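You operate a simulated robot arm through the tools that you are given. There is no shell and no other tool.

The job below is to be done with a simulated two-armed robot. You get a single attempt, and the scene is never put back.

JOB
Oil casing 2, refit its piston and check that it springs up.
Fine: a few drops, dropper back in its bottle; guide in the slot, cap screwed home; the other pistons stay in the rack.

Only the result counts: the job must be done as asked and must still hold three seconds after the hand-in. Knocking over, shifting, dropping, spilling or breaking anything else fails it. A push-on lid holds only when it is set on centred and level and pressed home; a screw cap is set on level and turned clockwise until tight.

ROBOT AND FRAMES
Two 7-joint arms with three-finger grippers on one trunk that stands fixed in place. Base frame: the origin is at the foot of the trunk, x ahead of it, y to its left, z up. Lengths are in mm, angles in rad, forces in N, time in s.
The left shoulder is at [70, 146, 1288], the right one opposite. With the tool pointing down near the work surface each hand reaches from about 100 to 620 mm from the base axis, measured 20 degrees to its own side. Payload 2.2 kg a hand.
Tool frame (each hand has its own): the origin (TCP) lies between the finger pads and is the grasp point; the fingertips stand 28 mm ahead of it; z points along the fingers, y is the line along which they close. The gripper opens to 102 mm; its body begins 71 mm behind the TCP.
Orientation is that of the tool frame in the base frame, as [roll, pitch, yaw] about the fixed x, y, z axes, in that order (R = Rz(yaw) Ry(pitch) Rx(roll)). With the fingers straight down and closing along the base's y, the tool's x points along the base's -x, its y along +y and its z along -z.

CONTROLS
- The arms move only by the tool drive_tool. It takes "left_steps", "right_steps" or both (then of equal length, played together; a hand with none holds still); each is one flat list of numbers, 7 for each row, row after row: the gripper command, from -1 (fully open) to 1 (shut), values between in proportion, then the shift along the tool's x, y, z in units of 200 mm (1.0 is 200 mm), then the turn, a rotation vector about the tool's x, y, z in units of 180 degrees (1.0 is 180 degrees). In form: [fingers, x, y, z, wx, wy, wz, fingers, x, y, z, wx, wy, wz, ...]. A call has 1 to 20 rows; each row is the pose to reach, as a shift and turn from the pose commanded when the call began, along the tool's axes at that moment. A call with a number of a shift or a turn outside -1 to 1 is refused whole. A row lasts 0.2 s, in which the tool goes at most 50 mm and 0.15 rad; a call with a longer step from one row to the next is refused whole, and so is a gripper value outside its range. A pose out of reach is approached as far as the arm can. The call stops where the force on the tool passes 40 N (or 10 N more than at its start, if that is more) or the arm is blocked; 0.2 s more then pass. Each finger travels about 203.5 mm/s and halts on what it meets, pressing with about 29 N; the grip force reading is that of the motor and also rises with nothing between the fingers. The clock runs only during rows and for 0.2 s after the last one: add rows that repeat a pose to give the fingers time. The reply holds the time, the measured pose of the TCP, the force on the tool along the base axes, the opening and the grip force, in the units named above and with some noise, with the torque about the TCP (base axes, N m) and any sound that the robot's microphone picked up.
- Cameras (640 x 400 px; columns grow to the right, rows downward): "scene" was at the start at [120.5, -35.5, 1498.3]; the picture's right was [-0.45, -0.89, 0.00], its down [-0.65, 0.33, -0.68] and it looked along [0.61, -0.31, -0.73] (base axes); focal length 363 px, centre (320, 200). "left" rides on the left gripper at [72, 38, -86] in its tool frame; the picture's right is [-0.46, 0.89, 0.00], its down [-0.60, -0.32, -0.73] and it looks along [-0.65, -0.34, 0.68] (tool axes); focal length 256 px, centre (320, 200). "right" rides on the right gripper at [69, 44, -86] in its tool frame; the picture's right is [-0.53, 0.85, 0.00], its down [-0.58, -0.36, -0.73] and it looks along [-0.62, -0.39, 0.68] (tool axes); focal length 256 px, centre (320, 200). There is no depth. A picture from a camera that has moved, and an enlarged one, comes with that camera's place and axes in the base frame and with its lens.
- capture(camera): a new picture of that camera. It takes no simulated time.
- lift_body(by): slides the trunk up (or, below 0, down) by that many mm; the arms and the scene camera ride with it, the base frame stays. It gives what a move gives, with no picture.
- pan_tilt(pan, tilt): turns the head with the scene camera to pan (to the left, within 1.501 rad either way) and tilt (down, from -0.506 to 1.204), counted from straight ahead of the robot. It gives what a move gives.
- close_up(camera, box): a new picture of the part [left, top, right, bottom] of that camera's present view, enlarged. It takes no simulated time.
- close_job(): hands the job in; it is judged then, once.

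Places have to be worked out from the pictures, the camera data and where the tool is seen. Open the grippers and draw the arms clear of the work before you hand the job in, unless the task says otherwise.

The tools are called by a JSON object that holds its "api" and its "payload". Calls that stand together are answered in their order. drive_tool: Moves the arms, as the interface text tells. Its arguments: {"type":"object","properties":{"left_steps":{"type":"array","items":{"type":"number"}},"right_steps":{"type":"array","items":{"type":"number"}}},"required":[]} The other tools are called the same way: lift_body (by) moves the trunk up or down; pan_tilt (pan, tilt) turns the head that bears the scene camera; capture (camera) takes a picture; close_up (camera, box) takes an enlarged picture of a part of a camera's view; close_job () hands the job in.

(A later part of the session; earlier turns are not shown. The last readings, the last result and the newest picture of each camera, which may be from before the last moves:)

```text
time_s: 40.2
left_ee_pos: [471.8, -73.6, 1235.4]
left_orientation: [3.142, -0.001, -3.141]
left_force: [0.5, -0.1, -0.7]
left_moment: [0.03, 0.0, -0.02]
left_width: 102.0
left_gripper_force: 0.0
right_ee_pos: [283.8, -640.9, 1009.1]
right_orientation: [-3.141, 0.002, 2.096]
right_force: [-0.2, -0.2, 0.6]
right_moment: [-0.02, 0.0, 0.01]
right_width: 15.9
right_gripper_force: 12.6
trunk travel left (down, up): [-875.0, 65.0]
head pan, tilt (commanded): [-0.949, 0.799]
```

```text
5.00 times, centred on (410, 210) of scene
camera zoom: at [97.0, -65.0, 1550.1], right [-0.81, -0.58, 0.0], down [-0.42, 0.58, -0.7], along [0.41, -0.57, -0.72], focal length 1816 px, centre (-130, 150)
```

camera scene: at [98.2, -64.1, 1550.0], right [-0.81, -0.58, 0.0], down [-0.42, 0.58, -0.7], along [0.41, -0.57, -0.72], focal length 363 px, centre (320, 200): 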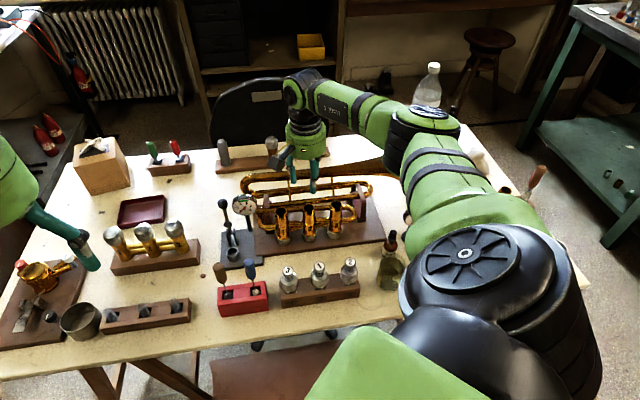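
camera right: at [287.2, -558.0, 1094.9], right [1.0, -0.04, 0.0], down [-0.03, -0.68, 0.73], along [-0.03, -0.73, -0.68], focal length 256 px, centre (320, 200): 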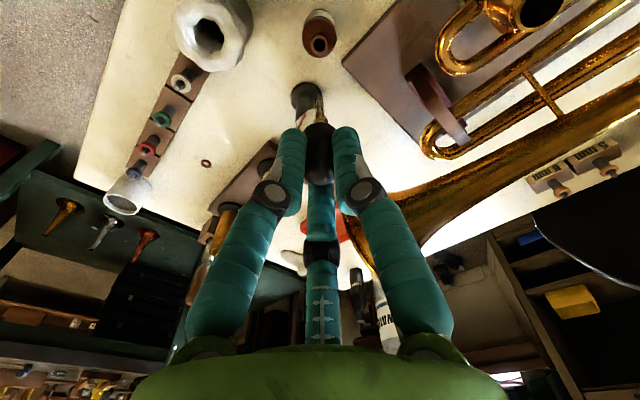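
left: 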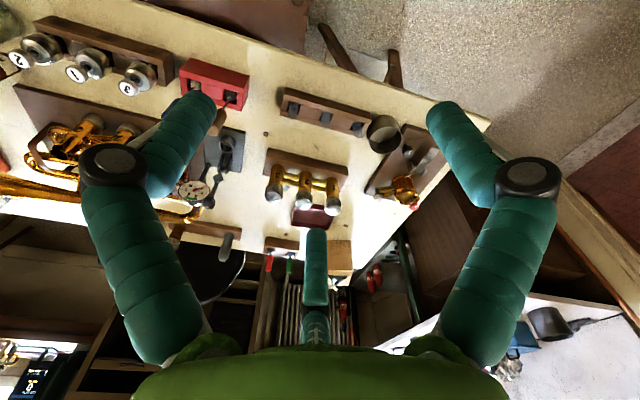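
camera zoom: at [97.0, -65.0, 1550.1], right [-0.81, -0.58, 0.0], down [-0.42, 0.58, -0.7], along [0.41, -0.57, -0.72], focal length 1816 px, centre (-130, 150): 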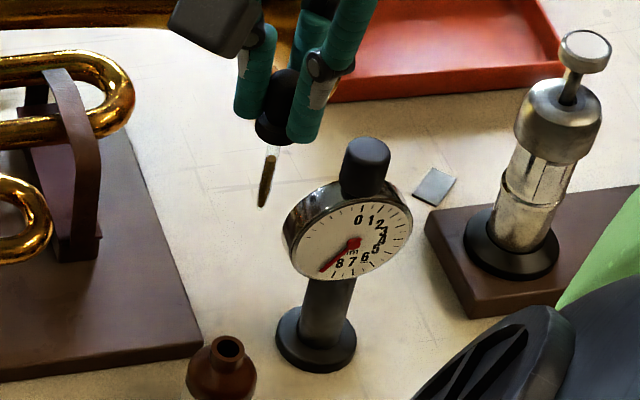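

Neck opening found at (283.5,-639.5), top z≈810, about 11.5 mm wide; the tip is within 1 mm of it. I apply the small correction and lower until the tip is just above the neck.

{"api": "drive_tool", "payload": {"right_steps": [0.705, 0.0042, 0.0007, 0.08, 0, 0, 0, 0.705, 0.0042, 0.0007, 0.18, 0, 0, 0, 0.705, 0.0042, 0.0007, 0.28, 0, 0, 0, 0.705, 0.0042, 0.0007, 0.38, 0, 0, 0, 0.705, 0.0042, 0.0007, 0.45, 0, 0, 0, 0.705, 0.0042, 0.0007, 0.49, 0, 0, 0, 0.705, 0.0042, 0.0007, 0.49, 0, 0, 0]}}

{"api": "close_up", "payload": {"camera": "right", "box": [260, 10, 380, 160]}}

{"api": "close_up", "payload": {"camera": "scene", "box": [370, 195, 430, 265]}}

```text
time_s: 41.8
left_ee_pos: [471.6, -74.8, 1237.0]
left_orientation: [-3.141, 0.001, -3.14]
left_force: [0.1, 0.2, 0.1]
left_moment: [-0.01, 0.02, -0.01]
left_width: 101.7
left_gripper_force: 0.0
right_ee_pos: [282.5, -639.8, 909.3]
right_orientation: [-3.14, -0.001, 2.097]
right_force: [-0.3, 0.1, 0.1]
right_moment: [-0.01, -0.02, 0.0]
right_width: 16.0
right_gripper_force: 12.8
trunk travel left (down, up): [-875.0, 65.0]
head pan, tilt (commanded): [-0.949, 0.799]
```

```text
2.67 times, centred on (320, 85) of right
camera zoom: at [286.7, -557.5, 996.0], right [1.0, -0.04, 0.0], down [-0.03, -0.68, 0.73], along [-0.03, -0.73, -0.68], focal length 683 px, centre (320, 507)
```

zoom: 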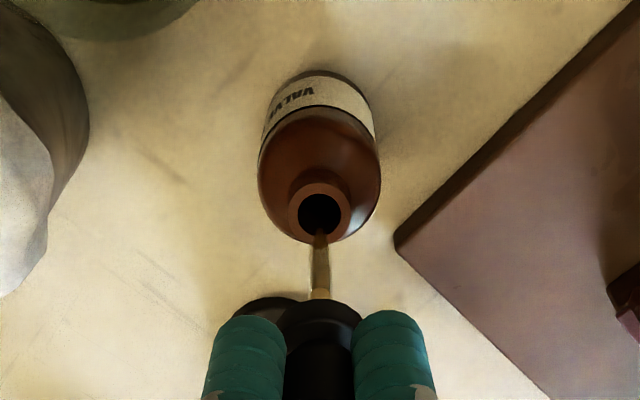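

```text
5.71 times, centred on (400, 230) of scene
camera zoom: at [96.4, -65.0, 1550.1], right [-0.81, -0.58, 0.0], down [-0.42, 0.58, -0.7], along [0.41, -0.57, -0.72], focal length 2076 px, centre (-137, 29)
```

zoom: 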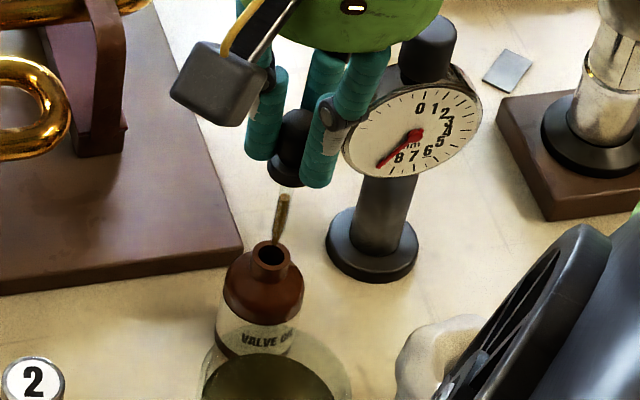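

Tip and neck hole line up. I lower slowly into the bottle, 10 mm a row, watching the force.

{"api": "drive_tool", "payload": {"right_steps": [0.705, 0, 0, 0.05, 0, 0, 0, 0.705, 0, 0, 0.1, 0, 0, 0, 0.705, 0, 0, 0.15, 0, 0, 0, 0.705, 0, 0, 0.2, 0, 0, 0]}}

{"api": "close_up", "payload": {"camera": "scene", "box": [370, 195, 430, 265]}}

{"api": "close_up", "payload": {"camera": "right", "box": [260, 40, 380, 190]}}

```text
time_s: 42.8
left_ee_pos: [471.8, -74.6, 1235.7]
left_orientation: [3.141, 0.0, -3.14]
left_force: [-0.7, 0.1, -0.2]
left_moment: [0.01, 0.0, 0.0]
left_width: 101.9
left_gripper_force: 0.1
right_ee_pos: [282.7, -639.9, 868.2]
right_orientation: [-3.141, 0.002, 2.098]
right_force: [-0.3, -0.5, -1.0]
right_moment: [-0.01, 0.01, 0.02]
right_width: 16.4
right_gripper_force: 13.2
trunk travel left (down, up): [-875.0, 65.0]
head pan, tilt (commanded): [-0.949, 0.799]
```

```text
5.71 times, centred on (400, 230) of scene
camera zoom: at [96.7, -65.4, 1550.1], right [-0.81, -0.58, 0.0], down [-0.42, 0.58, -0.7], along [0.41, -0.57, -0.72], focal length 2076 px, centre (-137, 29)
```

zoom: 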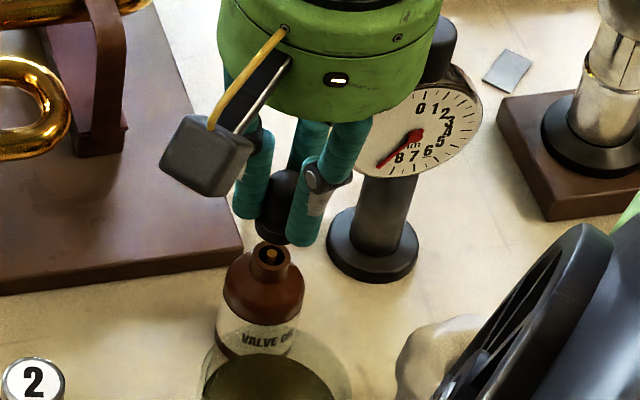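

```text
2.67 times, centred on (320, 115) of right
camera zoom: at [287.0, -558.0, 956.3], right [1.0, -0.04, 0.0], down [-0.03, -0.68, 0.73], along [-0.03, -0.73, -0.68], focal length 683 px, centre (320, 427)
```

zoom: 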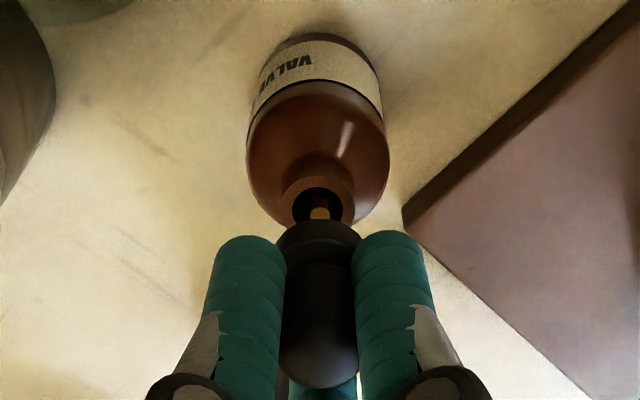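

Pipette is inside the neck. I lower the last 16 mm in small steps until the collar seats.

{"api": "drive_tool", "payload": {"right_steps": [0.705, 0, 0, 0.02, 0, 0, 0, 0.705, 0, 0, 0.04, 0, 0, 0, 0.705, 0, 0, 0.055, 0, 0, 0, 0.705, 0, 0, 0.07, 0, 0, 0, 0.705, 0, 0, 0.08, 0, 0, 0, 0.705, 0, 0, 0.08, 0, 0, 0]}}

{"api": "close_up", "payload": {"camera": "scene", "box": [370, 195, 430, 265]}}

{"api": "close_up", "payload": {"camera": "right", "box": [240, 90, 400, 215]}}

```text
time_s: 44.2
left_ee_pos: [472.4, -74.0, 1236.0]
left_orientation: [3.141, 0.0, -3.141]
left_force: [0.3, 1.0, 0.8]
left_moment: [-0.02, 0.01, -0.01]
left_width: 102.1
left_gripper_force: 0.1
right_ee_pos: [282.9, -640.1, 853.4]
right_orientation: [3.141, 0.002, 2.095]
right_force: [0.0, -0.6, -0.8]
right_moment: [-0.02, -0.03, 0.0]
right_width: 16.3
right_gripper_force: 13.1
trunk travel left (down, up): [-875.0, 65.0]
head pan, tilt (commanded): [-0.949, 0.799]
```

```text
5.71 times, centred on (400, 230) of scene
camera zoom: at [96.4, -65.1, 1550.1], right [-0.81, -0.58, 0.0], down [-0.42, 0.58, -0.7], along [0.41, -0.57, -0.72], focal length 2076 px, centre (-137, 29)
```

zoom: 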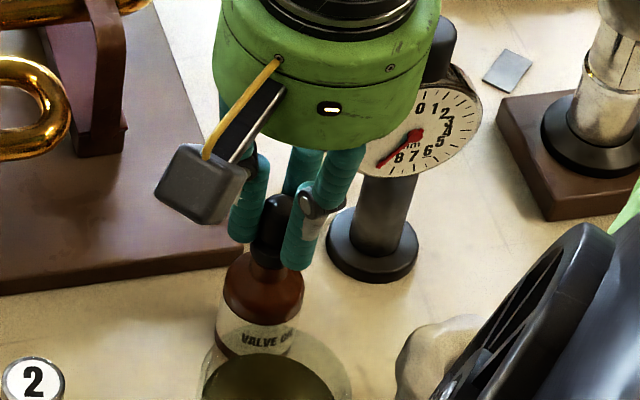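

```text
3.20 times, centred on (320, 152) of right
camera zoom: at [286.6, -557.5, 940.5], right [1.0, -0.04, 0.0], down [-0.03, -0.68, 0.73], along [-0.03, -0.73, -0.68], focal length 819 px, centre (320, 352)
```

zoom: 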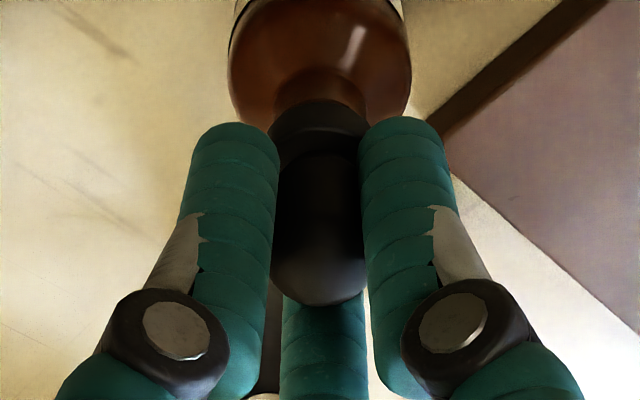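

Camera height suggests about 2 mm remain to the original seat. I lower 2.3 mm, check force, and then open the fingers slightly.

{"api": "drive_tool", "payload": {"right_steps": [0.705, 0, 0, 0.006, 0, 0, 0, 0.705, 0, 0, 0.0115, 0, 0, 0, 0.705, 0, 0, 0.0115, 0, 0, 0]}}

{"api": "drive_tool", "payload": {"right_steps": [0.6, 0, 0, 0, 0, 0, 0, 0.5, 0, 0, 0, 0, 0, 0, 0.4, 0, 0, 0, 0, 0, 0]}}

{"api": "close_up", "payload": {"camera": "right", "box": [240, 90, 400, 215]}}

{"api": "close_up", "payload": {"camera": "scene", "box": [370, 195, 430, 265]}}

```text
time_s: 45.0
left_ee_pos: [470.3, -73.6, 1235.7]
left_orientation: [-3.142, 0.0, -3.14]
left_force: [0.1, -0.2, -0.4]
left_moment: [0.02, -0.01, -0.01]
left_width: 102.0
left_gripper_force: 0.0
right_ee_pos: [283.7, -641.0, 851.8]
right_orientation: [3.141, 0.001, 2.097]
right_force: [0.6, 0.2, 2.2]
right_moment: [0.0, 0.0, 0.0]
right_width: 16.1
right_gripper_force: 13.5
trunk travel left (down, up): [-875.0, 65.0]
head pan, tilt (commanded): [-0.949, 0.799]
```

```text
time_s: 45.8
left_ee_pos: [472.6, -75.4, 1235.7]
left_orientation: [-3.141, -0.001, -3.139]
left_force: [0.3, 1.3, 0.7]
left_moment: [0.01, -0.03, 0.0]
left_width: 102.0
left_gripper_force: 0.0
right_ee_pos: [282.7, -640.5, 850.7]
right_orientation: [-3.141, 0.002, 2.098]
right_force: [-0.3, -0.4, -0.2]
right_moment: [0.02, -0.02, -0.01]
right_width: 30.8
right_gripper_force: 0.2
trunk travel left (down, up): [-875.0, 65.0]
head pan, tilt (commanded): [-0.949, 0.799]
```

```text
3.20 times, centred on (320, 152) of right
camera zoom: at [286.3, -558.0, 937.8], right [1.0, -0.04, 0.0], down [-0.03, -0.68, 0.73], along [-0.03, -0.73, -0.68], focal length 819 px, centre (320, 352)
```

zoom: 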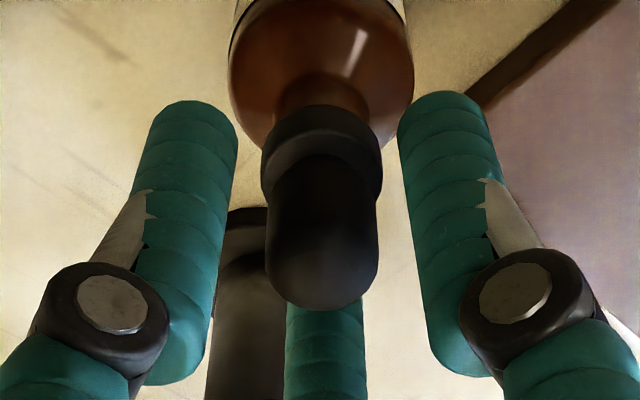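

```text
5.71 times, centred on (400, 230) of scene
camera zoom: at [96.5, -65.1, 1550.1], right [-0.81, -0.58, 0.0], down [-0.42, 0.58, -0.7], along [0.41, -0.57, -0.72], focal length 2076 px, centre (-137, 29)
```

zoom: 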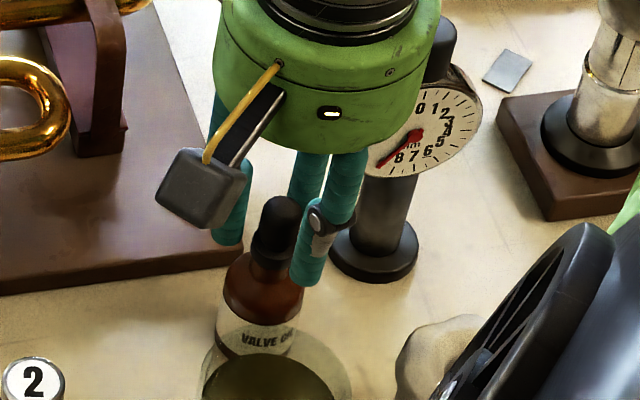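

The dropper stands by itself. I compare it with the original close-up at the same zoom to verify it is seated fully.

{"api": "close_up", "payload": {"camera": "scene", "box": [370, 215, 418, 265]}}

```text
8.00 times, centred on (394, 240) of scene
camera zoom: at [96.5, -65.1, 1550.1], right [-0.81, -0.58, 0.0], down [-0.42, 0.58, -0.7], along [0.41, -0.57, -0.72], focal length 2906 px, centre (-272, -120)
```

zoom: 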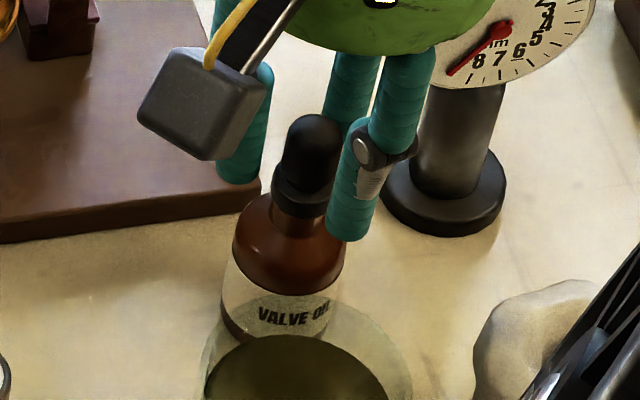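

The dome sits about 2 mm higher than originally, so I re-grip the bulb lightly and press it down a few millimetres while watching the force.

{"api": "drive_tool", "payload": {"right_steps": [0.6, 0, 0, 0, 0, 0, 0, 0.7, 0, 0, 0, 0, 0, 0, 0.7, 0, 0, 0.005, 0, 0, 0, 0.7, 0, 0, 0.01, 0, 0, 0, 0.7, 0, 0, 0.01, 0, 0, 0]}}

{"api": "close_up", "payload": {"camera": "scene", "box": [370, 215, 418, 265]}}

```text
time_s: 47.0
left_ee_pos: [471.1, -73.6, 1235.0]
left_orientation: [3.141, 0.0, -3.137]
left_force: [1.2, -0.2, 0.1]
left_moment: [0.02, -0.01, 0.03]
left_width: 101.9
left_gripper_force: 0.0
right_ee_pos: [281.9, -641.5, 849.6]
right_orientation: [3.142, 0.004, 2.096]
right_force: [-0.1, -0.9, 2.7]
right_moment: [-0.03, -0.02, 0.03]
right_width: 16.1
right_gripper_force: 12.6
trunk travel left (down, up): [-875.0, 65.0]
head pan, tilt (commanded): [-0.949, 0.799]
```

```text
8.00 times, centred on (394, 240) of scene
camera zoom: at [96.2, -64.6, 1550.2], right [-0.81, -0.58, 0.0], down [-0.42, 0.58, -0.7], along [0.41, -0.57, -0.72], focal length 2906 px, centre (-272, -120)
```

zoom: 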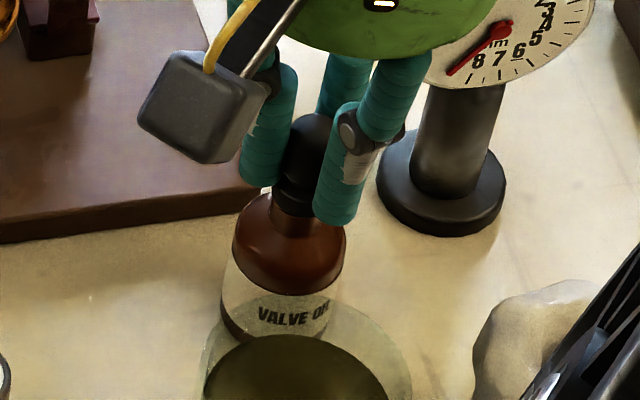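

A 2.7 N reaction shows but the bulb didn't move visibly. I press a bit more with a slightly firmer grip.

{"api": "drive_tool", "payload": {"right_steps": [0.74, 0, 0, 0, 0, 0, 0, 0.74, 0, 0, 0.005, 0, 0, 0, 0.74, 0, 0, 0.01, 0, 0, 0, 0.74, 0, 0, 0.015, 0, 0, 0, 0.74, 0, 0, 0.015, 0, 0, 0]}}

{"api": "close_up", "payload": {"camera": "scene", "box": [370, 215, 418, 265]}}

{"api": "close_up", "payload": {"camera": "right", "box": [240, 90, 400, 215]}}

```text
time_s: 48.2
left_ee_pos: [471.3, -72.8, 1235.4]
left_orientation: [-3.14, 0.0, -3.14]
left_force: [-0.1, 0.7, 0.5]
left_moment: [0.01, -0.01, 0.0]
left_width: 102.1
left_gripper_force: 0.1
right_ee_pos: [281.6, -641.2, 848.7]
right_orientation: [3.141, 0.005, 2.094]
right_force: [1.4, -3.0, 14.3]
right_moment: [-0.09, -0.08, 0.03]
right_width: 14.7
right_gripper_force: 28.7
trunk travel left (down, up): [-875.0, 65.0]
head pan, tilt (commanded): [-0.949, 0.799]
```

```text
8.00 times, centred on (394, 240) of scene
camera zoom: at [95.5, -62.7, 1550.4], right [-0.81, -0.58, 0.0], down [-0.42, 0.58, -0.7], along [0.41, -0.57, -0.72], focal length 2906 px, centre (-272, -120)
```

zoom: 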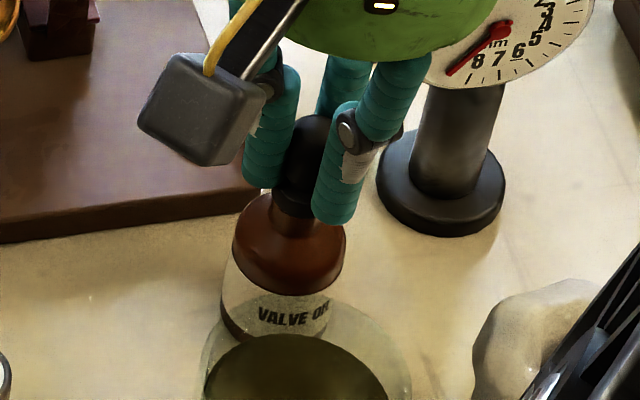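

```text
3.20 times, centred on (320, 152) of right
camera zoom: at [285.8, -557.5, 935.8], right [1.0, -0.04, 0.0], down [-0.03, -0.68, 0.73], along [-0.03, -0.73, -0.68], focal length 819 px, centre (320, 352)
```

zoom: 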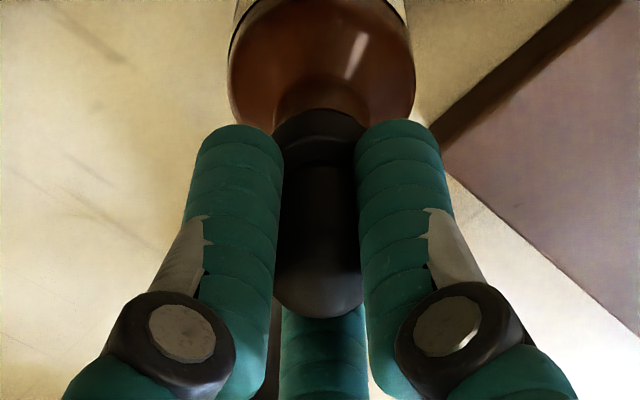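

There is a firm stop (14 N) with no further travel, so the collar is seated. I release, rise clear and check the dropper once more.

{"api": "drive_tool", "payload": {"right_steps": [0.6, 0, 0, 0, 0, 0, 0, 0.4, 0, 0, 0, 0, 0, 0, 0.38, 0, 0, -0.05, 0, 0, 0, 0.38, 0, 0, -0.15, 0, 0, 0, 0.38, 0, 0, -0.27, 0, 0, 0, 0.38, 0, 0, -0.4, 0, 0, 0, 0.38, 0, 0, -0.56, 0, 0, 0, 0.38, 0, 0, -0.56, 0, 0, 0]}}

{"api": "close_up", "payload": {"camera": "scene", "box": [370, 215, 418, 265]}}

{"api": "close_up", "payload": {"camera": "right", "box": [272, 50, 368, 110]}}

{"api": "close_up", "payload": {"camera": "scene", "box": [384, 226, 408, 251]}}

```text
time_s: 50.0
left_ee_pos: [471.8, -72.9, 1235.2]
left_orientation: [-3.141, 0.0, -3.141]
left_force: [0.1, 0.0, -0.1]
left_moment: [0.02, -0.04, -0.01]
left_width: 101.8
left_gripper_force: 0.1
right_ee_pos: [282.1, -640.1, 959.5]
right_orientation: [-3.139, 0.001, 2.094]
right_force: [0.5, -0.6, 0.0]
right_moment: [0.02, 0.01, 0.01]
right_width: 31.6
right_gripper_force: 0.0
trunk travel left (down, up): [-875.0, 65.0]
head pan, tilt (commanded): [-0.949, 0.799]
```

```text
8.00 times, centred on (394, 240) of scene
camera zoom: at [96.7, -65.4, 1550.1], right [-0.81, -0.58, 0.0], down [-0.42, 0.58, -0.7], along [0.41, -0.57, -0.72], focal length 2906 px, centre (-272, -120)
```

zoom: 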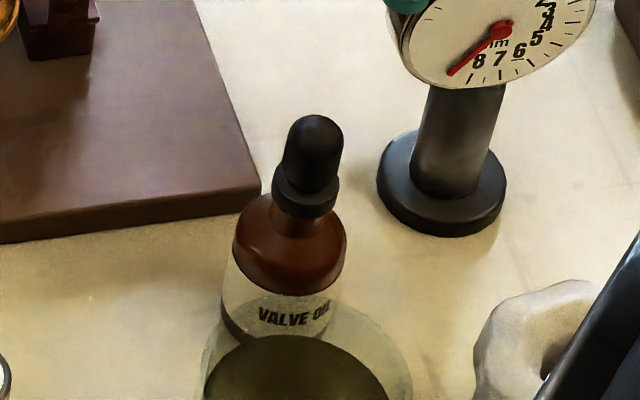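

```text
6.67 times, centred on (320, 80) of right
camera zoom: at [286.1, -556.4, 1046.6], right [1.0, -0.04, 0.0], down [-0.03, -0.68, 0.73], along [-0.03, -0.73, -0.68], focal length 1707 px, centre (320, 1000)
```

zoom: 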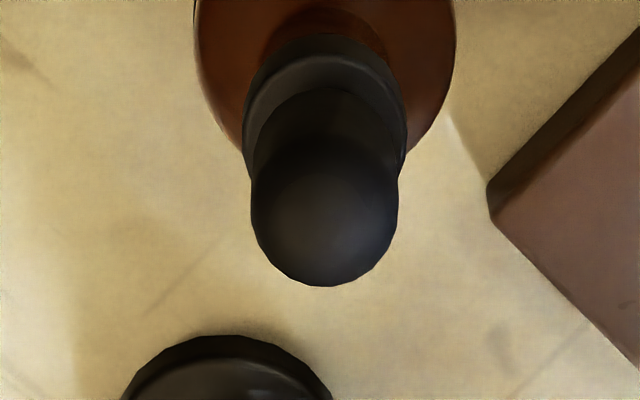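

```text
16.00 times, centred on (396, 238) of scene
camera zoom: at [96.7, -65.4, 1550.1], right [-0.81, -0.58, 0.0], down [-0.42, 0.58, -0.7], along [0.41, -0.57, -0.72], focal length 5812 px, centre (-896, -416)
```

zoom: 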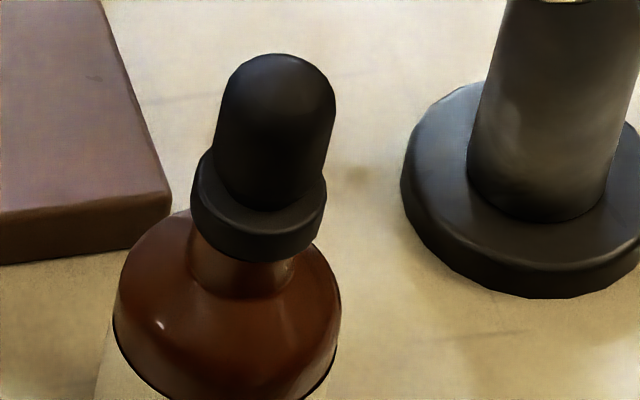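

The dropper stands upright and seated on its neck. Now the piston: I zoom on the rack to fix piston 2's axis, cap height and its guide's direction.

{"api": "close_up", "payload": {"camera": "scene", "box": [330, 250, 370, 310]}}

{"api": "close_up", "payload": {"camera": "scene", "box": [336, 276, 360, 300]}}

{"api": "close_up", "payload": {"camera": "scene", "box": [270, 245, 370, 315]}}

```text
6.67 times, centred on (350, 280) of scene
camera zoom: at [96.7, -65.4, 1550.1], right [-0.81, -0.58, 0.0], down [-0.42, 0.58, -0.7], along [0.41, -0.57, -0.72], focal length 2422 px, centre (120, -333)
```

zoom: 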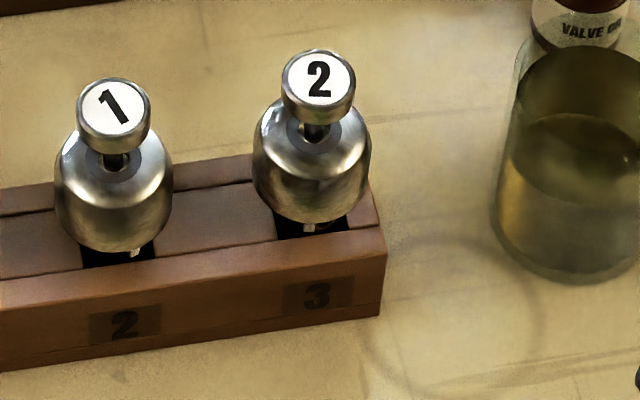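

```text
16.00 times, centred on (348, 288) of scene
camera zoom: at [96.7, -65.4, 1550.1], right [-0.81, -0.58, 0.0], down [-0.42, 0.58, -0.7], along [0.41, -0.57, -0.72], focal length 5812 px, centre (-128, -1208)
```

zoom: 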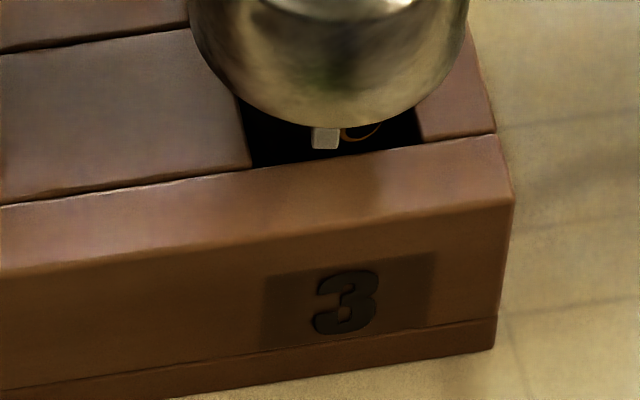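

```text
5.71 times, centred on (320, 280) of scene
camera zoom: at [96.7, -65.4, 1550.1], right [-0.81, -0.58, 0.0], down [-0.42, 0.58, -0.7], along [0.41, -0.57, -0.72], focal length 2076 px, centre (320, -257)
```

zoom: 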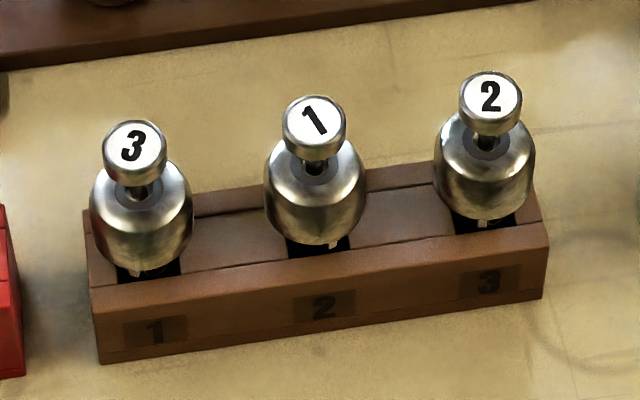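

The guide points to azimuth ≈131°, the slot to ≈135°, so hardly any turn is needed; piston 2's axis is at (316,-486.5), cap about z 811–838. I fly to above piston 2 with yaw ≈74° so no finger points at the neighbouring piston.

{"api": "drive_tool", "payload": {"right_steps": [0.3, 0.08, 0.075, -0.06, 0, 0, 0.036, 0.2, 0.166, 0.152, -0.12, 0, 0, 0.073, 0.1, 0.249, 0.228, -0.15, 0, 0, 0.11, 0, 0.332, 0.304, -0.15, 0, 0, 0.146, -0.1, 0.415, 0.38, -0.15, 0, 0, 0.183, -0.2, 0.498, 0.456, -0.15, 0, 0, 0.22, -0.2, 0.58, 0.531, -0.15, 0, 0, 0.2556, -0.2, 0.58, 0.531, -0.15, 0, 0, 0.2556]}}

{"api": "capture", "payload": {"camera": "right"}}

{"api": "capture", "payload": {"camera": "scene"}}

```text
time_s: 51.8
left_ee_pos: [471.1, -74.7, 1235.3]
left_orientation: [3.141, 0.0, -3.141]
left_force: [-0.7, 0.0, 0.1]
left_moment: [-0.01, -0.02, -0.01]
left_width: 101.9
left_gripper_force: 0.0
right_ee_pos: [316.6, -486.3, 988.1]
right_orientation: [-3.142, 0.0, 1.291]
right_force: [0.3, 0.2, 0.6]
right_moment: [0.07, 0.0, -0.01]
right_width: 61.2
right_gripper_force: 0.0
trunk travel left (down, up): [-875.0, 65.0]
head pan, tilt (commanded): [-0.949, 0.799]
```

```text
taken
camera right: at [378.3, -431.3, 1074.6], right [0.67, -0.75, 0.0], down [-0.51, -0.45, 0.73], along [-0.55, -0.49, -0.68], focal length 256 px, centre (320, 200)
```

right: 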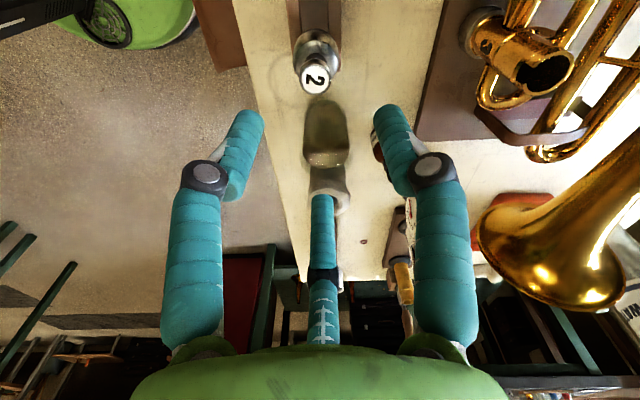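

```text
taken
camera scene: at [96.4, -65.1, 1550.1], right [-0.81, -0.58, 0.0], down [-0.42, 0.58, -0.7], along [0.41, -0.57, -0.72], focal length 363 px, centre (320, 200)
```

scene: 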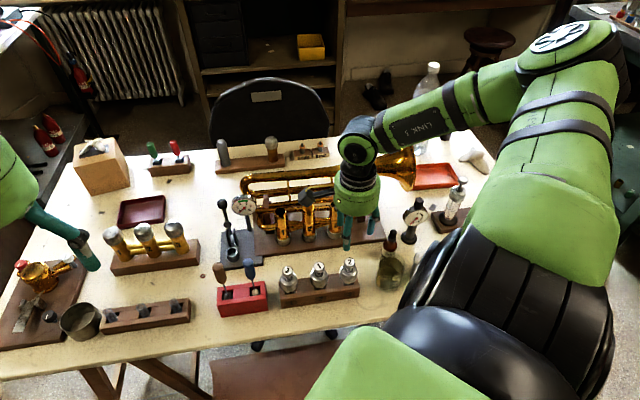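

Hand is above piston 2. I zoom to measure its offset from the tool axis.

{"api": "close_up", "payload": {"camera": "right", "box": [272, 20, 368, 100]}}

```text
5.00 times, centred on (320, 60) of right
camera zoom: at [378.3, -431.3, 1074.6], right [0.67, -0.75, 0.0], down [-0.51, -0.45, 0.73], along [-0.55, -0.49, -0.68], focal length 1280 px, centre (320, 900)
```

zoom: 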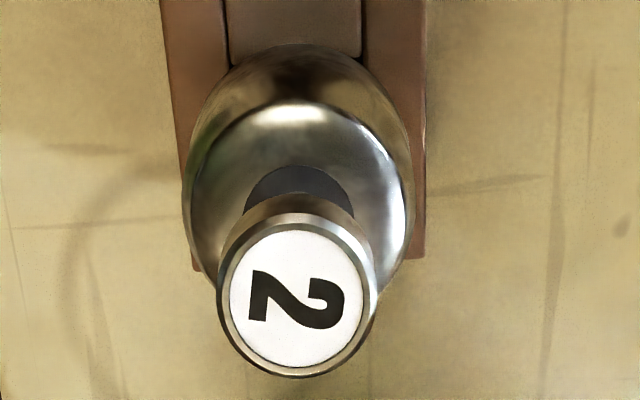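

Piston 2's button top works out at about (315,-484.2,871), some 2.5 mm from the axis. I correct and lower to z≈930 for a second measurement.

{"api": "drive_tool", "payload": {"right_steps": [-0.2, 0.0057, -0.011, 0.09, 0, 0, 0, -0.2, 0.0057, -0.011, 0.19, 0, 0, 0, -0.2, 0.0057, -0.011, 0.29, 0, 0, 0, -0.2, 0.0057, -0.011, 0.29, 0, 0, 0]}}

{"api": "close_up", "payload": {"camera": "right", "box": [240, 40, 400, 165]}}

{"api": "close_up", "payload": {"camera": "scene", "box": [310, 220, 390, 310]}}

```text
time_s: 52.8
left_ee_pos: [472.1, -73.8, 1235.8]
left_orientation: [-3.141, 0.001, -3.139]
left_force: [0.3, 0.3, -0.5]
left_moment: [0.01, 0.0, 0.01]
left_width: 102.0
left_gripper_force: 0.0
right_ee_pos: [315.9, -484.3, 930.5]
right_orientation: [3.141, 0.002, 1.293]
right_force: [-1.1, -0.1, -0.1]
right_moment: [0.01, 0.02, -0.04]
right_width: 61.2
right_gripper_force: 0.1
trunk travel left (down, up): [-875.0, 65.0]
head pan, tilt (commanded): [-0.949, 0.799]
```

```text
3.20 times, centred on (320, 102) of right
camera zoom: at [376.3, -428.9, 1017.0], right [0.67, -0.75, 0.0], down [-0.51, -0.45, 0.73], along [-0.55, -0.49, -0.68], focal length 819 px, centre (320, 512)
```

zoom: 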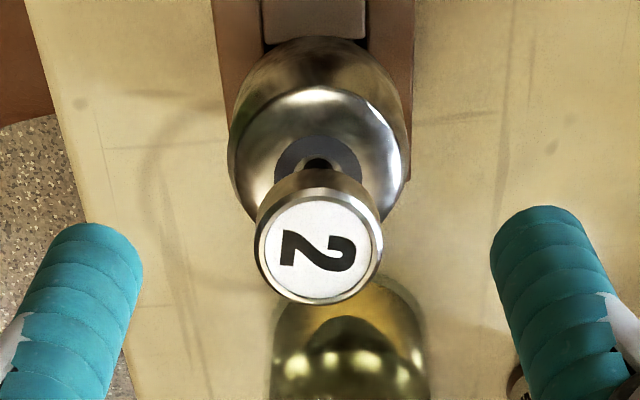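

```text
4.44 times, centred on (350, 265) of scene
camera zoom: at [96.4, -64.8, 1550.1], right [-0.81, -0.58, 0.0], down [-0.42, 0.58, -0.7], along [0.41, -0.57, -0.72], focal length 1614 px, centre (187, -89)
```

zoom: 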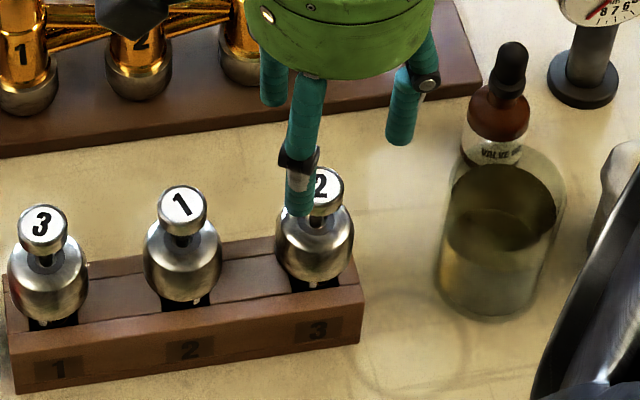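

Alignment is within about 1 mm; cap is about 42 mm wide. I descend around the cap with fingers at 61 mm to TCP z≈830 (tips ≈802, above the rack top).

{"api": "drive_tool", "payload": {"right_steps": [-0.2, 0.0013, 0.0026, 0.1, 0, 0, 0, -0.2, 0.0013, 0.0026, 0.2, 0, 0, 0, -0.2, 0.0013, 0.0026, 0.3, 0, 0, 0, -0.2, 0.0013, 0.0026, 0.4, 0, 0, 0, -0.2, 0.0013, 0.0026, 0.5, 0, 0, 0, -0.2, 0.0013, 0.0026, 0.5, 0, 0, 0]}}

{"api": "capture", "payload": {"camera": "right"}}

{"api": "close_up", "payload": {"camera": "scene", "box": [310, 220, 390, 310]}}

```text
time_s: 54.2
left_ee_pos: [470.5, -73.9, 1235.7]
left_orientation: [3.141, 0.0, -3.138]
left_force: [0.3, 0.9, -0.1]
left_moment: [0.01, -0.02, 0.0]
left_width: 102.1
left_gripper_force: 0.1
right_ee_pos: [315.7, -485.3, 829.3]
right_orientation: [3.139, 0.001, 1.293]
right_force: [-0.1, -0.6, 0.3]
right_moment: [-0.01, -0.02, -0.02]
right_width: 61.3
right_gripper_force: 0.0
trunk travel left (down, up): [-875.0, 65.0]
head pan, tilt (commanded): [-0.949, 0.799]
```

```text
taken
camera right: at [377.0, -429.0, 916.6], right [0.67, -0.75, 0.0], down [-0.51, -0.45, 0.73], along [-0.54, -0.49, -0.68], focal length 256 px, centre (320, 200)
```

right: 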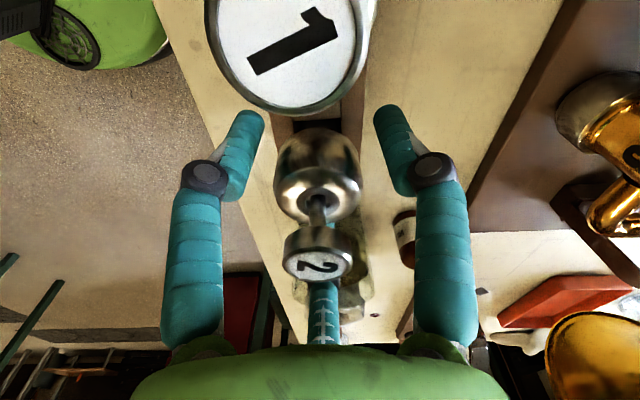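

```text
4.44 times, centred on (350, 265) of scene
camera zoom: at [96.3, -64.9, 1550.1], right [-0.81, -0.58, 0.0], down [-0.42, 0.58, -0.7], along [0.41, -0.57, -0.72], focal length 1614 px, centre (187, -89)
```

zoom: 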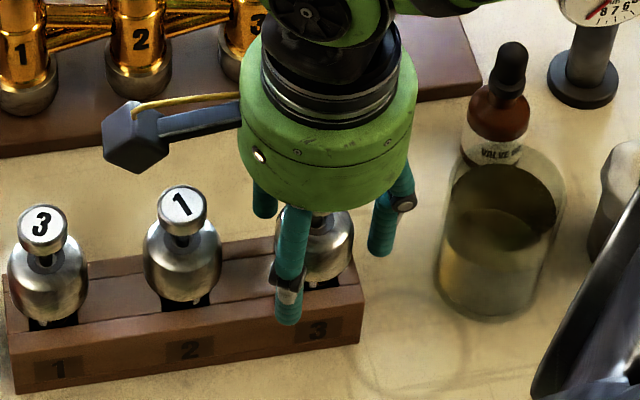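

The cap is centred between the fingers, and the neighbouring pistons are clear. I close onto the cap gradually, then firmly.

{"api": "drive_tool", "payload": {"right_steps": [0, 0, 0, 0, 0, 0, 0, 0.1, 0, 0, 0, 0, 0, 0, 0.15, 0, 0, 0, 0, 0, 0, 0.2, 0, 0, 0, 0, 0, 0, 0.25, 0, 0, 0, 0, 0, 0, 0.25, 0, 0, 0, 0, 0, 0]}}

{"api": "capture", "payload": {"camera": "right"}}

{"api": "close_up", "payload": {"camera": "scene", "box": [310, 220, 390, 310]}}

```text
time_s: 55.6
left_ee_pos: [471.0, -75.3, 1235.6]
left_orientation: [3.141, -0.001, -3.14]
left_force: [0.2, -0.5, 0.9]
left_moment: [0.02, 0.0, 0.03]
left_width: 101.8
left_gripper_force: 0.1
right_ee_pos: [315.5, -484.4, 830.0]
right_orientation: [3.141, 0.001, 1.293]
right_force: [-0.6, 0.8, 1.2]
right_moment: [-0.02, -0.02, 0.03]
right_width: 42.1
right_gripper_force: 2.5
trunk travel left (down, up): [-875.0, 65.0]
head pan, tilt (commanded): [-0.949, 0.799]
```

```text
taken
camera right: at [376.9, -429.2, 916.7], right [0.67, -0.75, 0.0], down [-0.51, -0.45, 0.73], along [-0.55, -0.49, -0.68], focal length 256 px, centre (320, 200)
```

right: 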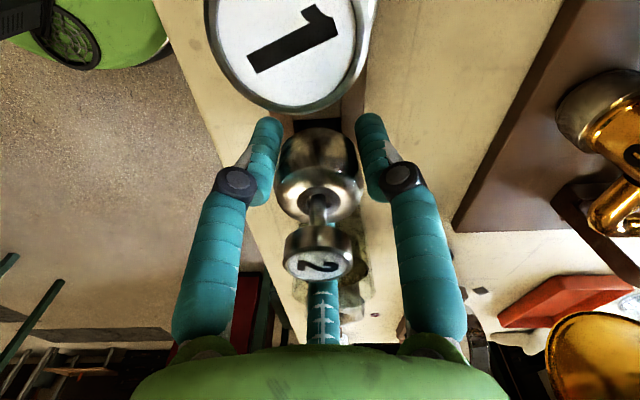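

```text
4.44 times, centred on (350, 265) of scene
camera zoom: at [96.4, -65.0, 1550.1], right [-0.81, -0.58, 0.0], down [-0.42, 0.58, -0.7], along [0.41, -0.57, -0.72], focal length 1614 px, centre (187, -89)
```

zoom: 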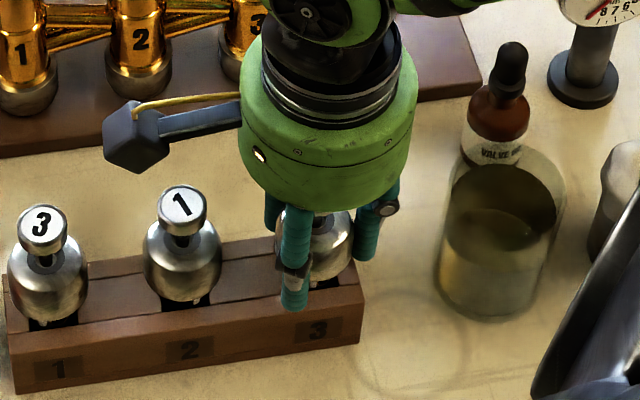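

Contact at 42 mm as expected. I tighten the grip and lift slowly.

{"api": "drive_tool", "payload": {"right_steps": [0.4, 0, 0, 0, 0, 0, 0, 0.6, 0, 0, 0, 0, 0, 0, 0.6, 0, 0, -0.05, 0, 0, 0, 0.6, 0, 0, -0.1, 0, 0, 0, 0.6, 0, 0, -0.15, 0, 0, 0, 0.6, 0, 0, -0.15, 0, 0, 0]}}

{"api": "close_up", "payload": {"camera": "scene", "box": [310, 210, 390, 300]}}

{"api": "capture", "payload": {"camera": "right"}}

```text
time_s: 57.0
left_ee_pos: [471.7, -74.4, 1235.5]
left_orientation: [-3.14, -0.001, -3.138]
left_force: [0.0, -0.8, 0.3]
left_moment: [0.04, 0.0, -0.02]
left_width: 102.1
left_gripper_force: 0.1
right_ee_pos: [315.2, -484.5, 858.8]
right_orientation: [-3.141, 0.002, 1.291]
right_force: [-0.2, 0.4, -1.7]
right_moment: [0.02, -0.01, 0.02]
right_width: 40.1
right_gripper_force: 29.8
trunk travel left (down, up): [-875.0, 65.0]
head pan, tilt (commanded): [-0.949, 0.799]
```

```text
4.44 times, centred on (350, 255) of scene
camera zoom: at [96.6, -65.3, 1550.1], right [-0.81, -0.58, 0.0], down [-0.42, 0.58, -0.7], along [0.41, -0.57, -0.72], focal length 1614 px, centre (187, -44)
```

zoom: 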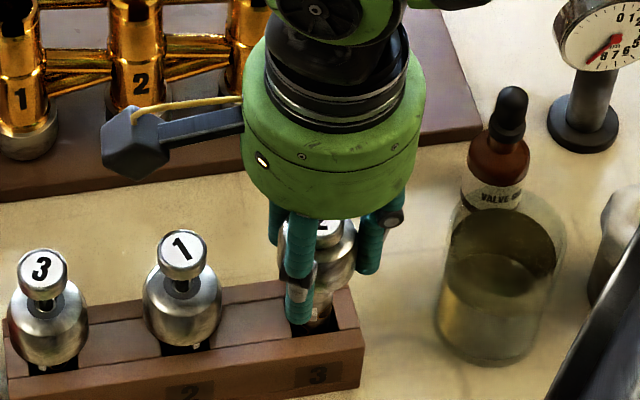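

```text
taken
camera right: at [376.7, -429.6, 946.1], right [0.67, -0.75, 0.0], down [-0.51, -0.45, 0.73], along [-0.55, -0.49, -0.68], focal length 256 px, centre (320, 200)
```

right: 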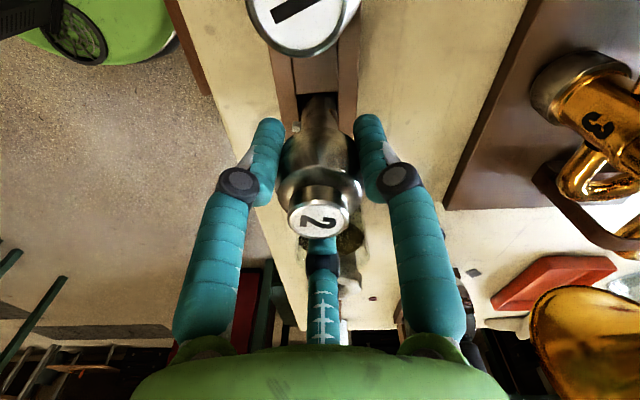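

The cap lifted with the piston hanging from it (the button now rests on the cap, stem slid down). I lift it fully clear of the rack.

{"api": "drive_tool", "payload": {"right_steps": [0.6, 0, 0, -0.1, 0, 0, 0, 0.6, 0, 0, -0.2, 0, 0, 0, 0.6, 0, 0, -0.3, 0, 0, 0, 0.6, 0, 0, -0.42, 0, 0, 0, 0.6, 0, 0, -0.54, 0, 0, 0, 0.6, 0, 0, -0.66, 0, 0, 0, 0.6, 0, 0, -0.78, 0, 0, 0, 0.6, 0, 0, -0.78, 0, 0, 0]}}

{"api": "capture", "payload": {"camera": "scene"}}

{"api": "capture", "payload": {"camera": "right"}}

```text
time_s: 58.8
left_ee_pos: [471.5, -74.4, 1235.3]
left_orientation: [3.141, -0.001, -3.142]
left_force: [0.1, 0.6, -0.6]
left_moment: [0.01, 0.02, 0.01]
left_width: 101.9
left_gripper_force: 0.0
right_ee_pos: [315.7, -484.8, 1016.3]
right_orientation: [-3.14, 0.003, 1.294]
right_force: [-0.2, 0.4, -1.6]
right_moment: [0.01, 0.0, -0.03]
right_width: 39.9
right_gripper_force: 29.6
trunk travel left (down, up): [-875.0, 65.0]
head pan, tilt (commanded): [-0.949, 0.799]
```

```text
taken
camera scene: at [96.7, -65.5, 1550.1], right [-0.81, -0.58, 0.0], down [-0.42, 0.58, -0.7], along [0.41, -0.57, -0.72], focal length 363 px, centre (320, 200)
```

scene: 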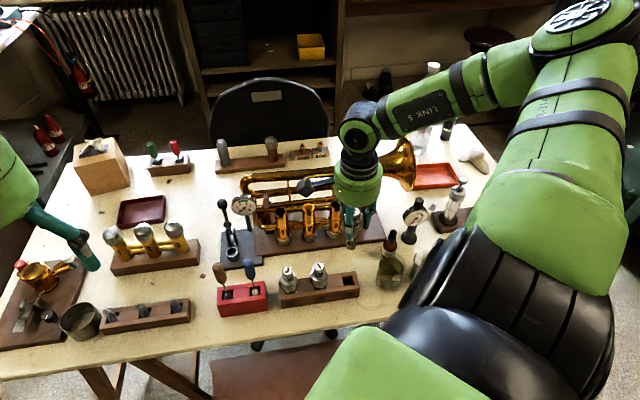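

```text
taken
camera right: at [377.4, -428.9, 1102.6], right [0.67, -0.75, 0.0], down [-0.51, -0.45, 0.73], along [-0.55, -0.49, -0.68], focal length 256 px, centre (320, 200)
```

right: 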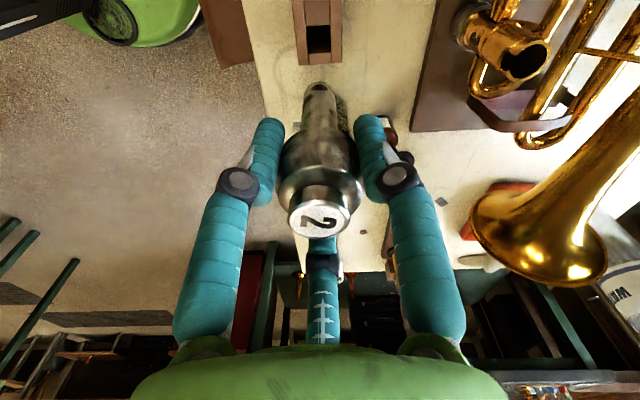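

Piston 2 hangs freely from the gripper. I zoom in to see its guide and lower end.

{"api": "close_up", "payload": {"camera": "scene", "box": [325, 185, 385, 265]}}

{"api": "close_up", "payload": {"camera": "right", "box": [260, 60, 380, 260]}}

{"api": "close_up", "payload": {"camera": "left", "box": [0, 0, 200, 200]}}

```text
5.00 times, centred on (355, 225) of scene
camera zoom: at [96.7, -65.5, 1550.1], right [-0.81, -0.58, 0.0], down [-0.42, 0.58, -0.7], along [0.41, -0.57, -0.72], focal length 1816 px, centre (145, 75)
```

zoom: 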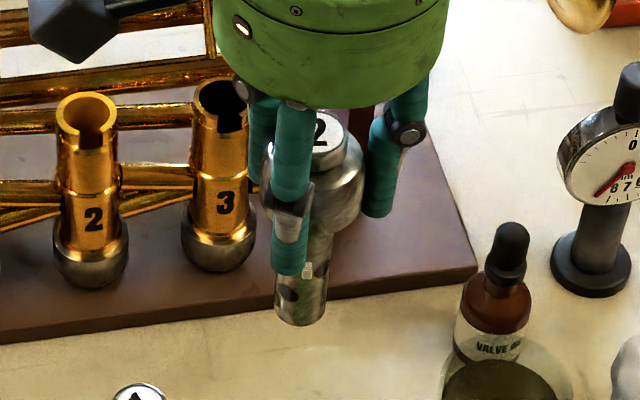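

```text
2.00 times, centred on (320, 160) of right
camera zoom: at [377.4, -428.9, 1102.6], right [0.67, -0.75, 0.0], down [-0.51, -0.45, 0.73], along [-0.55, -0.49, -0.68], focal length 512 px, centre (320, 280)
```

zoom: 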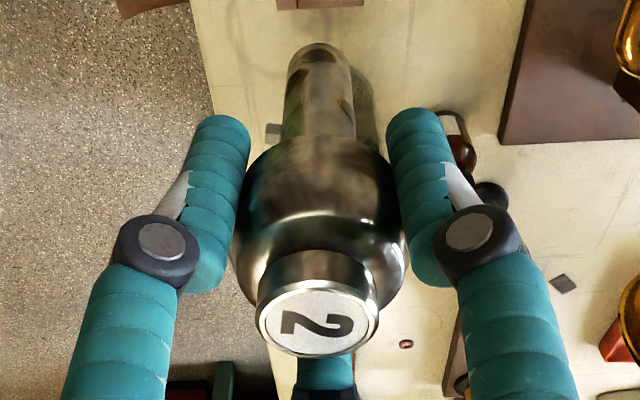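

```text
2.00 times, centred on (100, 100) of left
camera zoom: at [399.7, -36.7, 1322.3], right [0.46, 0.89, 0.0], down [0.6, -0.32, 0.73], along [0.65, -0.34, -0.68], focal length 512 px, centre (760, 400)
```

zoom: 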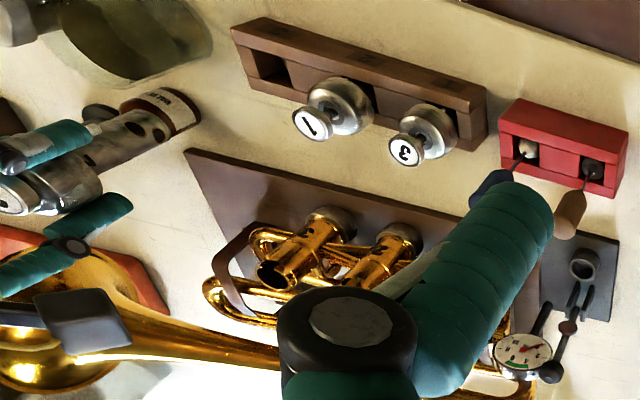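

Guide confirmed at azimuth ≈131.5° and piston bottom about 92 mm below the TCP. I carry it high (bottom at z≈924) over casing 2, turning +3° to match the slot.

{"api": "drive_tool", "payload": {"right_steps": [0.6, -0.006, 0.06, 0, 0, 0, 0, 0.6, -0.018, 0.17, 0, 0, 0, -0.004, 0.6, -0.031, 0.3, 0, 0, 0, -0.008, 0.6, -0.044, 0.43, 0, 0, 0, -0.012, 0.6, -0.058, 0.56, 0, 0, 0, -0.0167, 0.6, -0.072, 0.69, 0, 0, 0, -0.0167, 0.6, -0.085, 0.81, 0, 0, 0, -0.0167, 0.6, -0.093, 0.892, 0, 0, 0, -0.0167, 0.6, -0.093, 0.892, 0, 0, 0, -0.0167]}}

{"api": "capture", "payload": {"camera": "right"}}

{"api": "close_up", "payload": {"camera": "scene", "box": [260, 130, 360, 230]}}

```text
time_s: 60.8
left_ee_pos: [471.8, -75.6, 1236.7]
left_orientation: [3.141, 0.0, -3.138]
left_force: [-0.3, 0.3, 0.3]
left_moment: [-0.04, 0.01, -0.01]
left_width: 102.1
left_gripper_force: 0.0
right_ee_pos: [480.0, -551.6, 1016.8]
right_orientation: [3.141, 0.001, 1.346]
right_force: [0.2, 0.0, -1.8]
right_moment: [-0.03, 0.01, 0.01]
right_width: 40.2
right_gripper_force: 29.0
trunk travel left (down, up): [-875.0, 65.0]
head pan, tilt (commanded): [-0.949, 0.799]
```

```text
taken
camera right: at [539.0, -493.2, 1103.6], right [0.7, -0.71, 0.0], down [-0.48, -0.48, 0.73], along [-0.52, -0.52, -0.68], focal length 256 px, centre (320, 200)
```

right: 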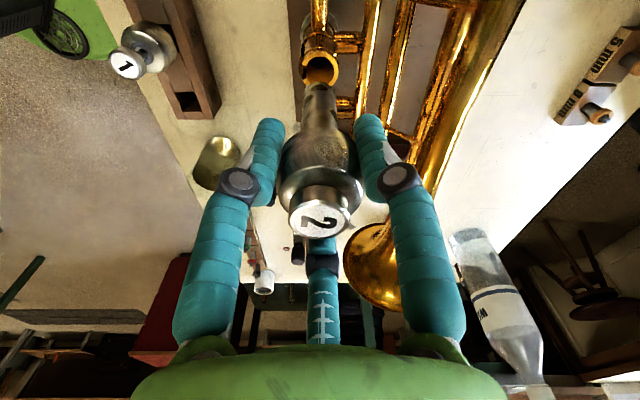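

```text
4.00 times, centred on (310, 180) of scene
camera zoom: at [96.1, -65.4, 1550.1], right [-0.81, -0.58, 0.0], down [-0.42, 0.58, -0.7], along [0.41, -0.57, -0.72], focal length 1453 px, centre (360, 280)
```

zoom: 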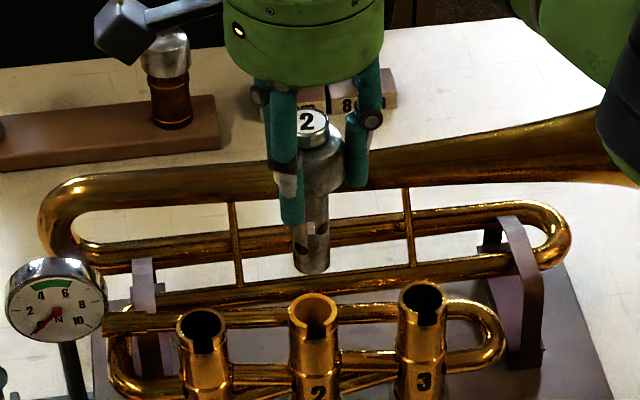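

Piston 2 hovers above casing 2. I zoom in with both cameras to align its lower end with the mouth.

{"api": "close_up", "payload": {"camera": "right", "box": [272, 30, 368, 130]}}

{"api": "close_up", "payload": {"camera": "scene", "box": [288, 165, 336, 225]}}

```text
4.00 times, centred on (320, 80) of right
camera zoom: at [539.0, -493.2, 1103.6], right [0.7, -0.71, 0.0], down [-0.48, -0.48, 0.73], along [-0.52, -0.52, -0.68], focal length 1024 px, centre (320, 680)
```

zoom: 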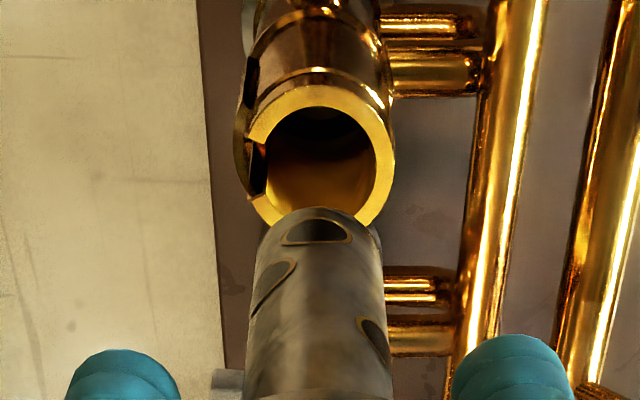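

```text
6.67 times, centred on (312, 195) of scene
camera zoom: at [96.1, -65.4, 1550.1], right [-0.81, -0.58, 0.0], down [-0.42, 0.58, -0.7], along [0.41, -0.57, -0.72], focal length 2422 px, centre (373, 233)
```

zoom: 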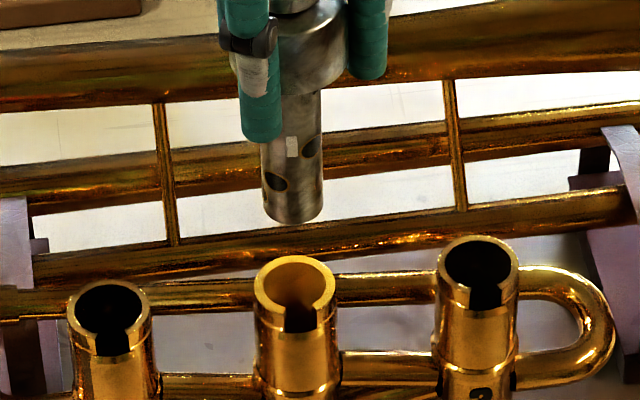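

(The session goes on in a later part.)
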